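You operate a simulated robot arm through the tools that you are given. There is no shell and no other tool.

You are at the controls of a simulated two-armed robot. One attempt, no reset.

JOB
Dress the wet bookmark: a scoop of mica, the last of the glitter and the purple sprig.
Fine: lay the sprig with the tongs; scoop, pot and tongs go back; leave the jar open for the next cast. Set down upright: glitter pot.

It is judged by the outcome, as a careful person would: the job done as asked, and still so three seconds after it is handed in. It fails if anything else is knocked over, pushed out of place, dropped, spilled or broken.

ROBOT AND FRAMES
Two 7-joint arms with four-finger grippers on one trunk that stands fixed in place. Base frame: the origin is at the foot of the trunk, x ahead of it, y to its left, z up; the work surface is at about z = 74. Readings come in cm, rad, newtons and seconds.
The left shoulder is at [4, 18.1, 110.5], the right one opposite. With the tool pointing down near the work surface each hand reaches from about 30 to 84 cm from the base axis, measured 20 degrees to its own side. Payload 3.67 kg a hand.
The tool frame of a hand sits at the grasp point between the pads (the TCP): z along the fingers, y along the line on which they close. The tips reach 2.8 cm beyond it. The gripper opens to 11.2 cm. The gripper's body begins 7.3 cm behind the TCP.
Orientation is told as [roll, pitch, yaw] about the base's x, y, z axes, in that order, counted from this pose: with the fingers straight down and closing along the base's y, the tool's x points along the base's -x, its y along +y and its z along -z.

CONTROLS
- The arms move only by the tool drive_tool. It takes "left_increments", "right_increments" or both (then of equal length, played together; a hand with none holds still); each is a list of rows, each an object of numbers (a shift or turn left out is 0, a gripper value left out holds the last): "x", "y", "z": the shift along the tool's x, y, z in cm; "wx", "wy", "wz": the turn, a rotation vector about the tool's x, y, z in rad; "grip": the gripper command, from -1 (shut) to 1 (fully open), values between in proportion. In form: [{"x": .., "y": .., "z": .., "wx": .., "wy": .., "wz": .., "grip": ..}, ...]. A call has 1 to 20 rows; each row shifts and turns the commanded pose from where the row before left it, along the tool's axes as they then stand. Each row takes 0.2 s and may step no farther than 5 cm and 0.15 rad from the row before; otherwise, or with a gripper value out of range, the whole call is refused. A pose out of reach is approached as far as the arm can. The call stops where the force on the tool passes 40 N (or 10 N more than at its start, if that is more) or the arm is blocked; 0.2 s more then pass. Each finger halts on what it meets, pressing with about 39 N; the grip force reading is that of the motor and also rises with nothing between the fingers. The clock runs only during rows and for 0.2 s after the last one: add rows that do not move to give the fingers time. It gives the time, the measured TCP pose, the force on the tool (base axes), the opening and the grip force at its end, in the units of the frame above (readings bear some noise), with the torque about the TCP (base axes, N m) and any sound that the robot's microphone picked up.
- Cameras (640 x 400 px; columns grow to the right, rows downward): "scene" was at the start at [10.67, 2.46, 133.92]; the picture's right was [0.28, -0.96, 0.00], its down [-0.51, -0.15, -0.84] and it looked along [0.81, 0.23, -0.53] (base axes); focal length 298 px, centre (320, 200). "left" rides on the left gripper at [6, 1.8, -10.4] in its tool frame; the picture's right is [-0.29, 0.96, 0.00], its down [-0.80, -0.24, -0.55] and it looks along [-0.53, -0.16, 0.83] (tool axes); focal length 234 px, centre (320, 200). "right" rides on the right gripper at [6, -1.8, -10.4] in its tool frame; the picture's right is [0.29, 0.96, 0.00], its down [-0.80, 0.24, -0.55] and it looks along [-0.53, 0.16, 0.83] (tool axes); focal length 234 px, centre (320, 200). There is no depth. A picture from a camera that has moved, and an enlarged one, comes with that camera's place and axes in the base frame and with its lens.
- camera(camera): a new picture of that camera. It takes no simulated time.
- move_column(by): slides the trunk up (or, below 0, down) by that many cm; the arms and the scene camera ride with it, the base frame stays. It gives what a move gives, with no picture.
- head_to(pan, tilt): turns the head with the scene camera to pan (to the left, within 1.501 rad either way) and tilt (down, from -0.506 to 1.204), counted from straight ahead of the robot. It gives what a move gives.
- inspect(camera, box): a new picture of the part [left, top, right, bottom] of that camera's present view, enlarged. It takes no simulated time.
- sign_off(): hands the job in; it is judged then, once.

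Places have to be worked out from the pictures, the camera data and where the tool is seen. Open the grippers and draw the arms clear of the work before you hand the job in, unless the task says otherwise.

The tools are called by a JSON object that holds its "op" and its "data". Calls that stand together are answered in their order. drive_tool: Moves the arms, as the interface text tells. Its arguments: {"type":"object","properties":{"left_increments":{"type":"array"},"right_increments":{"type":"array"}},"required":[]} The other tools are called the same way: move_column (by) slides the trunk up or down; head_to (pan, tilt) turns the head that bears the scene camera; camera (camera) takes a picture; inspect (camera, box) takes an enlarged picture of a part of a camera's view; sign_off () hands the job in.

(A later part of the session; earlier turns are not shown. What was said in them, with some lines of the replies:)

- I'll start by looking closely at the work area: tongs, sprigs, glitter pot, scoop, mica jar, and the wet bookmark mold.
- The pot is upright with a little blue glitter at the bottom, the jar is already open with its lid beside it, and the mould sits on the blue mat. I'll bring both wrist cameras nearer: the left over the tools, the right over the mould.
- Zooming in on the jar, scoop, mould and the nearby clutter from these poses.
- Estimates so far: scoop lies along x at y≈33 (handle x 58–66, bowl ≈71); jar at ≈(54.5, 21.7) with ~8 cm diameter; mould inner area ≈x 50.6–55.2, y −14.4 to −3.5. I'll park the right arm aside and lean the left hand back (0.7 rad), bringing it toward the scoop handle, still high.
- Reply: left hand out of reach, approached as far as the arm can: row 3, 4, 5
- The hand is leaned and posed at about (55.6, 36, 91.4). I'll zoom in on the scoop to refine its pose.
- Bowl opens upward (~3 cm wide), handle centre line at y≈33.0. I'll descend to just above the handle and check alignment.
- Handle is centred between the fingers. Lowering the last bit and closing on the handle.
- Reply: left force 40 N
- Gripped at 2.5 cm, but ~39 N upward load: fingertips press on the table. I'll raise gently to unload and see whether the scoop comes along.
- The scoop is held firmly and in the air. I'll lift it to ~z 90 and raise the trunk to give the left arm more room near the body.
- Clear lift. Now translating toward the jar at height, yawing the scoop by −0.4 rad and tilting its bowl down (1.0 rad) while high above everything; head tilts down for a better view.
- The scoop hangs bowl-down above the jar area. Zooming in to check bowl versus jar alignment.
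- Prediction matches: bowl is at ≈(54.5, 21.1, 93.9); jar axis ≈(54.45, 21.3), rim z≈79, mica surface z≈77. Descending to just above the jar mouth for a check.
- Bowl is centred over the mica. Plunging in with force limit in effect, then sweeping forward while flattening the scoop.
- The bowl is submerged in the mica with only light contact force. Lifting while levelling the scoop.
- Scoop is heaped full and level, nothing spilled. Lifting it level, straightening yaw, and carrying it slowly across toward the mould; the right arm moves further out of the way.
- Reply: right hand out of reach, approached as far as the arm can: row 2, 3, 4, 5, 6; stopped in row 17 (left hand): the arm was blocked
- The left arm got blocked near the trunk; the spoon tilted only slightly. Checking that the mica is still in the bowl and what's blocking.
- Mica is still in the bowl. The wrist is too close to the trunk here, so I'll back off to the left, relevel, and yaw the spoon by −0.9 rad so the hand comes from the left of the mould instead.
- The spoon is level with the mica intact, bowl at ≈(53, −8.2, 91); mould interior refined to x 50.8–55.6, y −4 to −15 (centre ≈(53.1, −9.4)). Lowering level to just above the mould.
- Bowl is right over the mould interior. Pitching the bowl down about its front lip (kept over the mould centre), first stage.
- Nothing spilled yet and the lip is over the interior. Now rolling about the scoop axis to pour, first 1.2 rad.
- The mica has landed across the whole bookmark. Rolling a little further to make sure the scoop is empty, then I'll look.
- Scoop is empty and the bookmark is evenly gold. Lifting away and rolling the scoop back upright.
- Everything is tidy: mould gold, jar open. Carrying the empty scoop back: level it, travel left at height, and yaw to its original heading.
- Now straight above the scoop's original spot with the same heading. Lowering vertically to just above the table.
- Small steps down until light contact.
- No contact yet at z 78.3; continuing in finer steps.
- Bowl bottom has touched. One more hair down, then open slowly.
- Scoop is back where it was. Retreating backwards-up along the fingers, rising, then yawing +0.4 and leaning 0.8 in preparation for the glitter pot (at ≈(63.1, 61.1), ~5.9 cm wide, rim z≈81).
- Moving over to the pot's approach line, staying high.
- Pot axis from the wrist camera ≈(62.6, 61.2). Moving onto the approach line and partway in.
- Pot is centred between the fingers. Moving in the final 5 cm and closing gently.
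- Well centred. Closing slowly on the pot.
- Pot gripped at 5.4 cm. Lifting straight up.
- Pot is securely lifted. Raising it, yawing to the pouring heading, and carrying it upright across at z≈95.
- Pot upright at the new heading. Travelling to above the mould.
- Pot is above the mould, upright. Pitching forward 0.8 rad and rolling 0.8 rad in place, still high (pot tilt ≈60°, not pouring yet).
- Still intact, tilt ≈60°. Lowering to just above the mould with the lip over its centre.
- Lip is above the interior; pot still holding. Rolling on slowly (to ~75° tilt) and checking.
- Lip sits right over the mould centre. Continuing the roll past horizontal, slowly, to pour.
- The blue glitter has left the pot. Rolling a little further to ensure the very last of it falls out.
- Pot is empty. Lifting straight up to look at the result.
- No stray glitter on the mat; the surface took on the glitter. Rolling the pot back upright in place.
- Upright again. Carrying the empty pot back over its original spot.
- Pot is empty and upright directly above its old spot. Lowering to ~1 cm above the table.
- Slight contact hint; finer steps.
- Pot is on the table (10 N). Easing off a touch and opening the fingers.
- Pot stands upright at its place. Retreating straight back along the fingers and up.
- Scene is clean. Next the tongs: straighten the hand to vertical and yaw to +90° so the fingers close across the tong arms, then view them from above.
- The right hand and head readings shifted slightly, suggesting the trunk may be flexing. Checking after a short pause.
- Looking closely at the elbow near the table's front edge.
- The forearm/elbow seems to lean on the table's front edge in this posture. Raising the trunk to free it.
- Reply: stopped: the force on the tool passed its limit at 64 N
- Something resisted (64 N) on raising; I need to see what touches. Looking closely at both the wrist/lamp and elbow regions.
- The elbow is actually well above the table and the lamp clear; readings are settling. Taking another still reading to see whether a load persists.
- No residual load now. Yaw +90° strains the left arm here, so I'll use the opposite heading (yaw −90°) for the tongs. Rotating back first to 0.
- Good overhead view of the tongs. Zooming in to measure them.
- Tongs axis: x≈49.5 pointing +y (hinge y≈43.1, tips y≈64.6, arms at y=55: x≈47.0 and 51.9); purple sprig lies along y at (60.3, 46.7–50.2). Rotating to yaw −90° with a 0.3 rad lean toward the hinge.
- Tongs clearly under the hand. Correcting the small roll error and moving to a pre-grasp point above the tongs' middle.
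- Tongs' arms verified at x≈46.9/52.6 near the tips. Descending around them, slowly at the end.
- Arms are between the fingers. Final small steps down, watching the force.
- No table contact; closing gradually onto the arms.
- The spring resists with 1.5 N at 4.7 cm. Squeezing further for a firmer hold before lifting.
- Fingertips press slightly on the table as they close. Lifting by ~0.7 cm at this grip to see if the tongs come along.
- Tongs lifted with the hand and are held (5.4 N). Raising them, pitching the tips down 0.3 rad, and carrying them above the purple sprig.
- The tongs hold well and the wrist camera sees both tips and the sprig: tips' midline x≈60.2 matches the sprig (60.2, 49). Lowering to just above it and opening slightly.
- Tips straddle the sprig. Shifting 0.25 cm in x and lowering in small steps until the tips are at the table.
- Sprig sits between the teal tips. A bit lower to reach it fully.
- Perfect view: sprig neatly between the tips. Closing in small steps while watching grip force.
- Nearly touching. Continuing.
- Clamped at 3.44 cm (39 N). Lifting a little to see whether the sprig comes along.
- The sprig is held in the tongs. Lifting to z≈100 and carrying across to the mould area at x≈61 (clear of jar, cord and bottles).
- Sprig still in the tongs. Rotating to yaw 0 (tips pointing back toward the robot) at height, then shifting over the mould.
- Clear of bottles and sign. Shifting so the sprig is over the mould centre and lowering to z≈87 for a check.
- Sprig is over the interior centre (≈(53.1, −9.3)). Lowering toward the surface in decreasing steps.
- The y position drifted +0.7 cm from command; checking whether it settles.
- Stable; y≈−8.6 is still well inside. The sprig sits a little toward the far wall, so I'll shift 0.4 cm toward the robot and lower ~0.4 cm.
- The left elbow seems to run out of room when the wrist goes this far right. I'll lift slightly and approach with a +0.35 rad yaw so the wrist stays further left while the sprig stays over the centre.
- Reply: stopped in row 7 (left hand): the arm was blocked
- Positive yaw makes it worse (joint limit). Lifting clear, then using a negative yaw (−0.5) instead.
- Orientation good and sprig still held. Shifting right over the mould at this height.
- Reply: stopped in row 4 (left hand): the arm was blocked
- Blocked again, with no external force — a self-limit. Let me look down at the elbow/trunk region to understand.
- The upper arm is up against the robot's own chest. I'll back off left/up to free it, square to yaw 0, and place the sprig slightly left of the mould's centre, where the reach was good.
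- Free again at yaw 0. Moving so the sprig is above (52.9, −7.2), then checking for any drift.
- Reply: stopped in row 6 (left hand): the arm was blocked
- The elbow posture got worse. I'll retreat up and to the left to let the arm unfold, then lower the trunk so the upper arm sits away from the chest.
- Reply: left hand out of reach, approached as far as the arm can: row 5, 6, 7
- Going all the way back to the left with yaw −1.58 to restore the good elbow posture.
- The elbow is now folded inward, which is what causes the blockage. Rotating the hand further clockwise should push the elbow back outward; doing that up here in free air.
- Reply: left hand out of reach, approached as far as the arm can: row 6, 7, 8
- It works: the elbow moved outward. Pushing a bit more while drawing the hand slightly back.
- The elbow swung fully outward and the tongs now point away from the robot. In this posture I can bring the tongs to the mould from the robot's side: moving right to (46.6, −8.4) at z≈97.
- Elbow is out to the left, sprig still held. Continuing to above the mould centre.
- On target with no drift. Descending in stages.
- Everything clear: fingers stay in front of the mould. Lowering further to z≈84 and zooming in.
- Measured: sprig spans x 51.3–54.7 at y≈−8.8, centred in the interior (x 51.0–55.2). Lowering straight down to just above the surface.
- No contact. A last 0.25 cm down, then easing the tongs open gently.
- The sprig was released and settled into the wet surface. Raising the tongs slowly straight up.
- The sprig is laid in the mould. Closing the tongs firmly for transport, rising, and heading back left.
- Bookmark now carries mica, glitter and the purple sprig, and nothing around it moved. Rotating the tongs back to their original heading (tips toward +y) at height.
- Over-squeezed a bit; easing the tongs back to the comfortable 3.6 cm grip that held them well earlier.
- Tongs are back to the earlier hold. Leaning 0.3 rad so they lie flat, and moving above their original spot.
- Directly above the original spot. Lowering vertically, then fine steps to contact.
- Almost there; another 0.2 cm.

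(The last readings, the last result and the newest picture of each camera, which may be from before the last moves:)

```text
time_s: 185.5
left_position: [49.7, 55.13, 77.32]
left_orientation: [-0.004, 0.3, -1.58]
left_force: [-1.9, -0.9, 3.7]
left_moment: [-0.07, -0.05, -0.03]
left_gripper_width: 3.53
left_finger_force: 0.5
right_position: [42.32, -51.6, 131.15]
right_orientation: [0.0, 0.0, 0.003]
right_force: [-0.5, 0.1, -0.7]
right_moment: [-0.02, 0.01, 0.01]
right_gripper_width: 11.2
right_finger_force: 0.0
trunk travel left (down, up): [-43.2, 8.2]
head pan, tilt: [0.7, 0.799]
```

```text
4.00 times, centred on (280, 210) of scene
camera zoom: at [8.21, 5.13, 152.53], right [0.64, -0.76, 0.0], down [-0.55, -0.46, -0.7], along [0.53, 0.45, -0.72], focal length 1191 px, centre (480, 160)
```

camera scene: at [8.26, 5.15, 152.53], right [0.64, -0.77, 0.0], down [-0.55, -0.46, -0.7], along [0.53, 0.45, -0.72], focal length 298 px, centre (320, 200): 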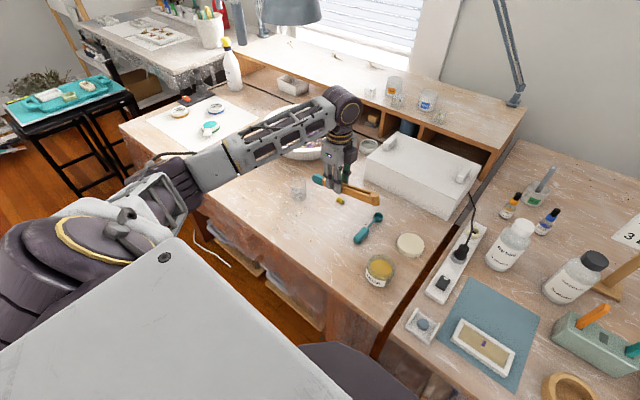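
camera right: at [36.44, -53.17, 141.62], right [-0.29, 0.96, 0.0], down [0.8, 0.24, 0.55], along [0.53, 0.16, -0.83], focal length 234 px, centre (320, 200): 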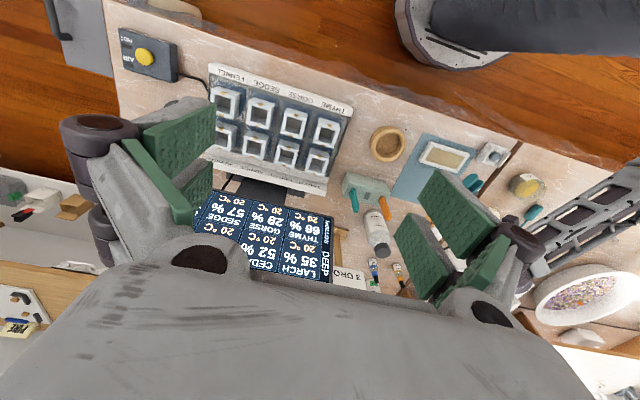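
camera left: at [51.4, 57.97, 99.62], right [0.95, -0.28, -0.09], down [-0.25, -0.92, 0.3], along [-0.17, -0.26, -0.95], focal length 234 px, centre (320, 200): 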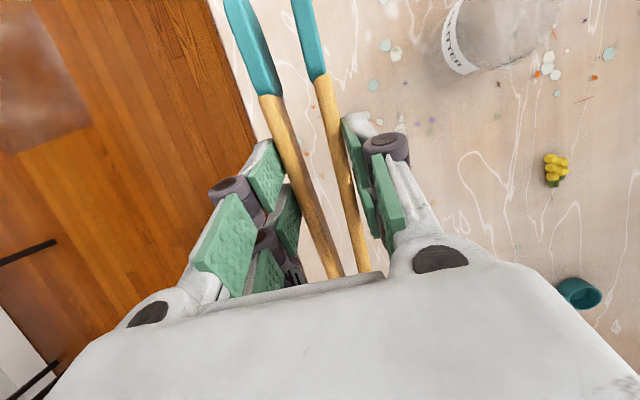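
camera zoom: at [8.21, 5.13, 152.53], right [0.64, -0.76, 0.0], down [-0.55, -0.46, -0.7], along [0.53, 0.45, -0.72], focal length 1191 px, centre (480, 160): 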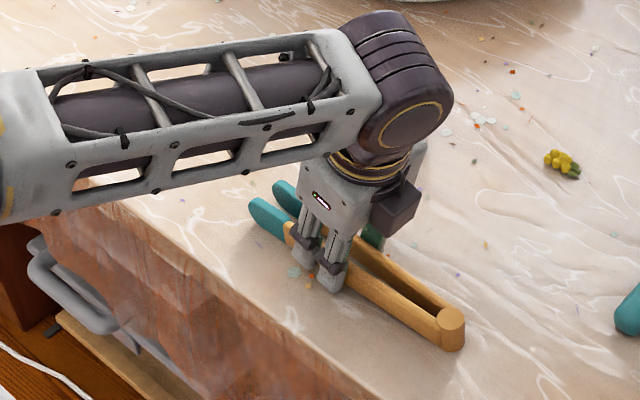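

Tongs rest on the table (3.7 N). Opening gradually so they spring back open, then fully.

{"op": "drive_tool", "data": {"left_increments": [{"grip": -0.25}, {"grip": -0.1}, {"grip": 0.05}, {"grip": 0.2}, {"grip": 0.5}, {"grip": 1}, {}, {}]}}

{"op": "camera", "data": {"camera": "left"}}

{"op": "inspect", "data": {"camera": "scene", "box": [220, 160, 340, 260]}}

```text
time_s: 187.3
left_position: [49.79, 55.14, 77.33]
left_orientation: [-0.003, 0.297, -1.58]
left_force: [-0.1, 0.4, 0.2]
left_moment: [0.03, 0.02, -0.03]
left_gripper_width: 11.22
left_finger_force: 0.1
right_position: [42.31, -51.56, 131.13]
right_orientation: [0.001, -0.001, 0.002]
right_force: [0.3, 0.8, -0.6]
right_moment: [0.02, 0.0, -0.03]
right_gripper_width: 11.19
right_finger_force: 0.1
trunk travel left (down, up): [-43.2, 8.2]
head pan, tilt: [0.7, 0.799]
```

```text
taken
camera left: at [51.61, 57.8, 88.91], right [0.96, -0.28, -0.09], down [-0.25, -0.92, 0.3], along [-0.17, -0.26, -0.95], focal length 234 px, centre (320, 200)
```

left: 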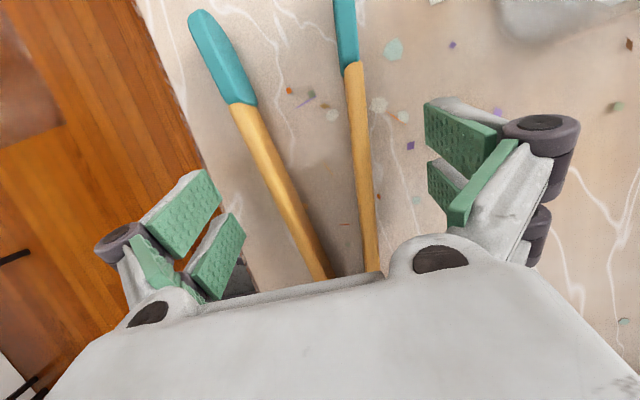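

```text
4.00 times, centred on (280, 210) of scene
camera zoom: at [8.24, 5.16, 152.53], right [0.64, -0.76, 0.0], down [-0.55, -0.46, -0.7], along [0.53, 0.45, -0.72], focal length 1191 px, centre (480, 160)
```

zoom: 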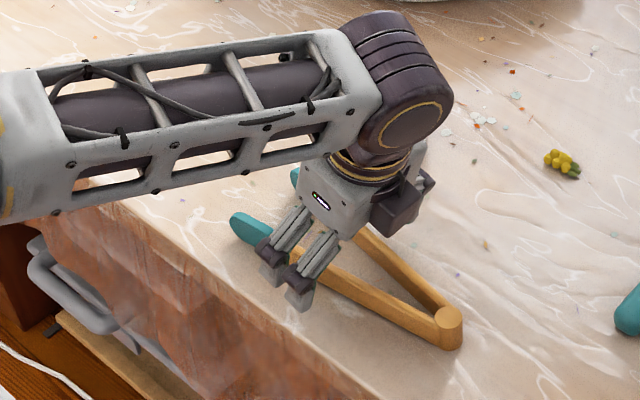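

Tongs have sprung open in their original place. Withdrawing straight out along the fingers, then up and clear.

{"op": "drive_tool", "data": {"left_increments": [{"z": -1.5}, {"z": -3}, {"z": -3.5}, {"z": -4}, {"z": -4}, {"wy": -0.1, "z": -2}, {"wy": -0.1, "z": -2}, {"wy": -0.1, "z": -2}, {}]}}

{"op": "camera", "data": {"camera": "scene"}}

{"op": "camera", "data": {"camera": "left"}}

```text
time_s: 189.3
left_position: [49.51, 49.21, 98.49]
left_orientation: [-0.002, -0.002, -1.579]
left_force: [-0.3, 0.4, -0.2]
left_moment: [-0.03, -0.02, -0.01]
left_gripper_width: 11.21
left_finger_force: 0.0
right_position: [42.38, -51.54, 131.11]
right_orientation: [0.0, -0.001, 0.002]
right_force: [-0.3, -0.3, 0.0]
right_moment: [-0.01, -0.02, 0.0]
right_gripper_width: 11.19
right_finger_force: 0.1
trunk travel left (down, up): [-43.2, 8.2]
head pan, tilt: [0.7, 0.799]
```

```text
taken
camera scene: at [8.27, 5.17, 152.53], right [0.64, -0.77, 0.0], down [-0.55, -0.46, -0.7], along [0.53, 0.45, -0.72], focal length 298 px, centre (320, 200)
```

scene: 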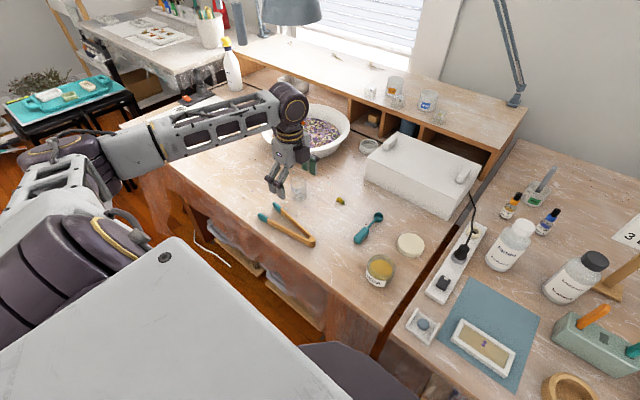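

```text
taken
camera left: at [51.45, 55.26, 108.8], right [0.96, -0.3, 0.0], down [-0.24, -0.79, 0.56], along [-0.17, -0.53, -0.83], focal length 234 px, centre (320, 200)
```

left: 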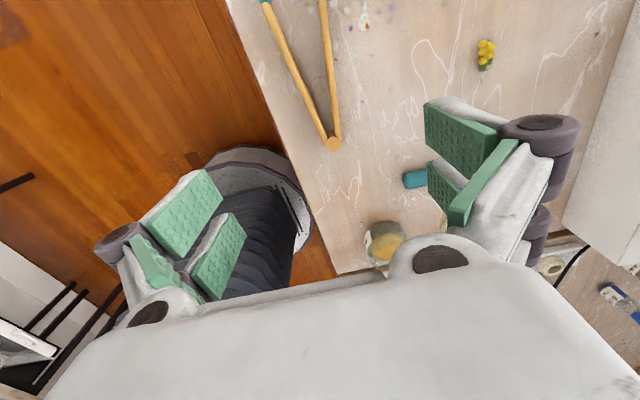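

Tongs, scoop and pot are all where they started. Raising the left arm clear and doing a final inspection.

{"op": "drive_tool", "data": {"left_increments": [{"z": -3, "wz": -0.14}, {"z": -3, "wz": -0.14}, {"z": -3, "wz": -0.14}, {"z": -3, "wz": -0.14}, {"wz": -0.14}, {"wz": -0.14}, {"wz": -0.14}, {"wz": -0.14}, {}]}}

{"op": "head_to", "data": {"pan": 0.35, "tilt": 0.85}}

{"op": "camera", "data": {"camera": "scene"}}

{"op": "inspect", "data": {"camera": "scene", "box": [370, 230, 510, 340]}}

{"op": "inspect", "data": {"camera": "scene", "box": [170, 140, 380, 290]}}

```text
time_s: 191.3
left_position: [49.85, 49.25, 110.44]
left_orientation: [-0.003, 0.003, -0.457]
left_force: [0.0, 0.2, 0.6]
left_moment: [0.0, 0.0, 0.03]
left_gripper_width: 11.22
left_finger_force: 0.2
right_position: [42.33, -51.43, 131.15]
right_orientation: [0.001, 0.001, 0.001]
right_force: [-1.1, 0.2, -0.6]
right_moment: [0.01, 0.01, -0.02]
right_gripper_width: 11.23
right_finger_force: 0.0
trunk travel left (down, up): [-43.2, 8.2]
head pan, tilt: [0.7, 0.799]
```

```text
time_s: 192.2
left_position: [49.75, 49.22, 110.42]
left_orientation: [-0.005, 0.004, -0.458]
left_force: [0.2, -0.7, 0.1]
left_moment: [0.04, -0.01, 0.01]
left_gripper_width: 11.23
left_finger_force: 0.0
right_position: [42.33, -51.47, 131.14]
right_orientation: [0.0, 0.001, 0.0]
right_force: [0.0, 1.0, -0.7]
right_moment: [-0.01, 0.0, 0.02]
right_gripper_width: 11.2
right_finger_force: 0.1
trunk travel left (down, up): [-43.2, 8.2]
head pan, tilt: [0.351, 0.85]
```

```text
taken
camera scene: at [9.41, 2.66, 152.13], right [0.34, -0.94, 0.0], down [-0.71, -0.26, -0.66], along [0.62, 0.23, -0.75], focal length 298 px, centre (320, 200)
```

scene: 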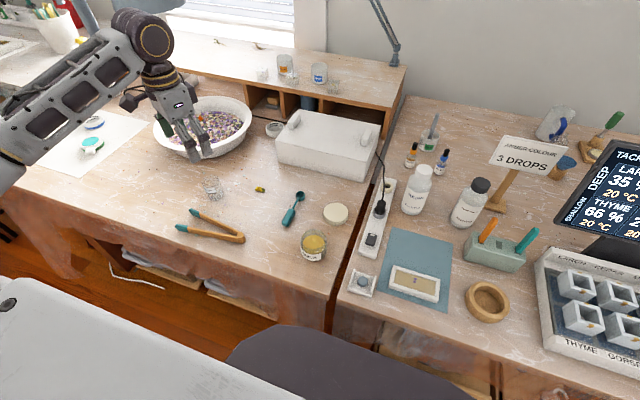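

```text
3.64 times, centred on (440, 285) of scene
camera zoom: at [9.41, 2.66, 152.13], right [0.34, -0.94, 0.0], down [-0.71, -0.26, -0.66], along [0.62, 0.23, -0.75], focal length 1083 px, centre (-116, -109)
```

zoom: 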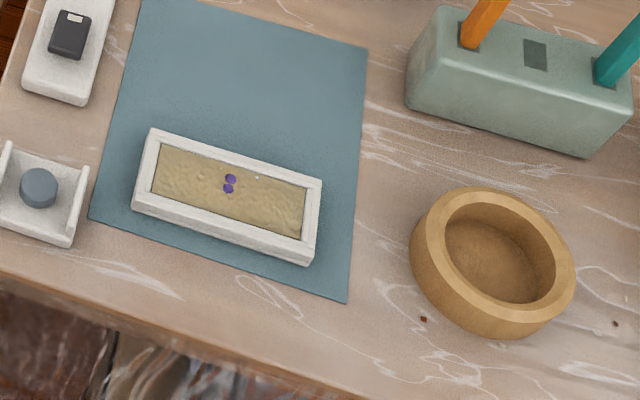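

```text
2.67 times, centred on (275, 215) of scene
camera zoom: at [9.41, 2.66, 152.13], right [0.34, -0.94, 0.0], down [-0.71, -0.26, -0.66], along [0.62, 0.23, -0.75], focal length 794 px, centre (440, 160)
```

zoom: 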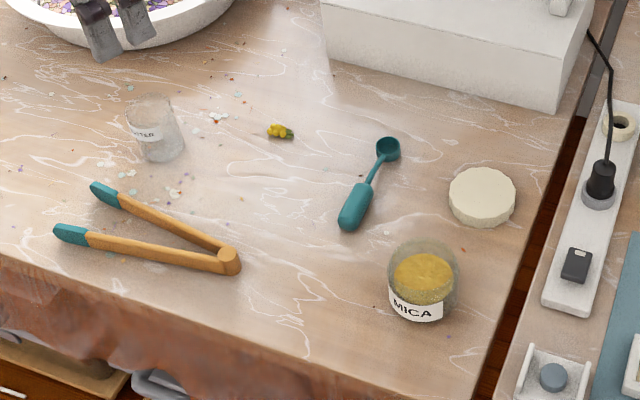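

Everything checks out. The bookmark has its mica, the last of the glitter and the purple sprig. The scoop, the upright empty pot and the tongs are back in place, and the mica jar is open with its lid beside it. Both grippers are open and the arms are clear, so I'm handing the job in.

{"op": "sign_off", "data": {}}

```text
The job is handed in.
```

The bookmark is dressed and handed in. It has one full scoop of mica, all of the remaining glitter, and the purple sprig, which I laid with the tongs.

- **Sprig:** it lies across the width of the bookmark, a little left of centre. It has sunk into the wet surface, so only two of its purple flowers show above it.
- **Put back:** the scoop, the tongs and the empty glitter pot are back where they started, with the pot upright. I left the mica jar open with its lid beside it, as you asked.
- **Bench:** in the last pictures nothing looked spilled, knocked over or moved.
- **Trouble on the way:** while I was lining up for the tongs, raising the trunk hit about 64 N of resistance on the left hand. I never found the cause, but nothing looked disturbed. The left arm also jammed several times near the mould, and the sprig stayed in the tongs throughout.
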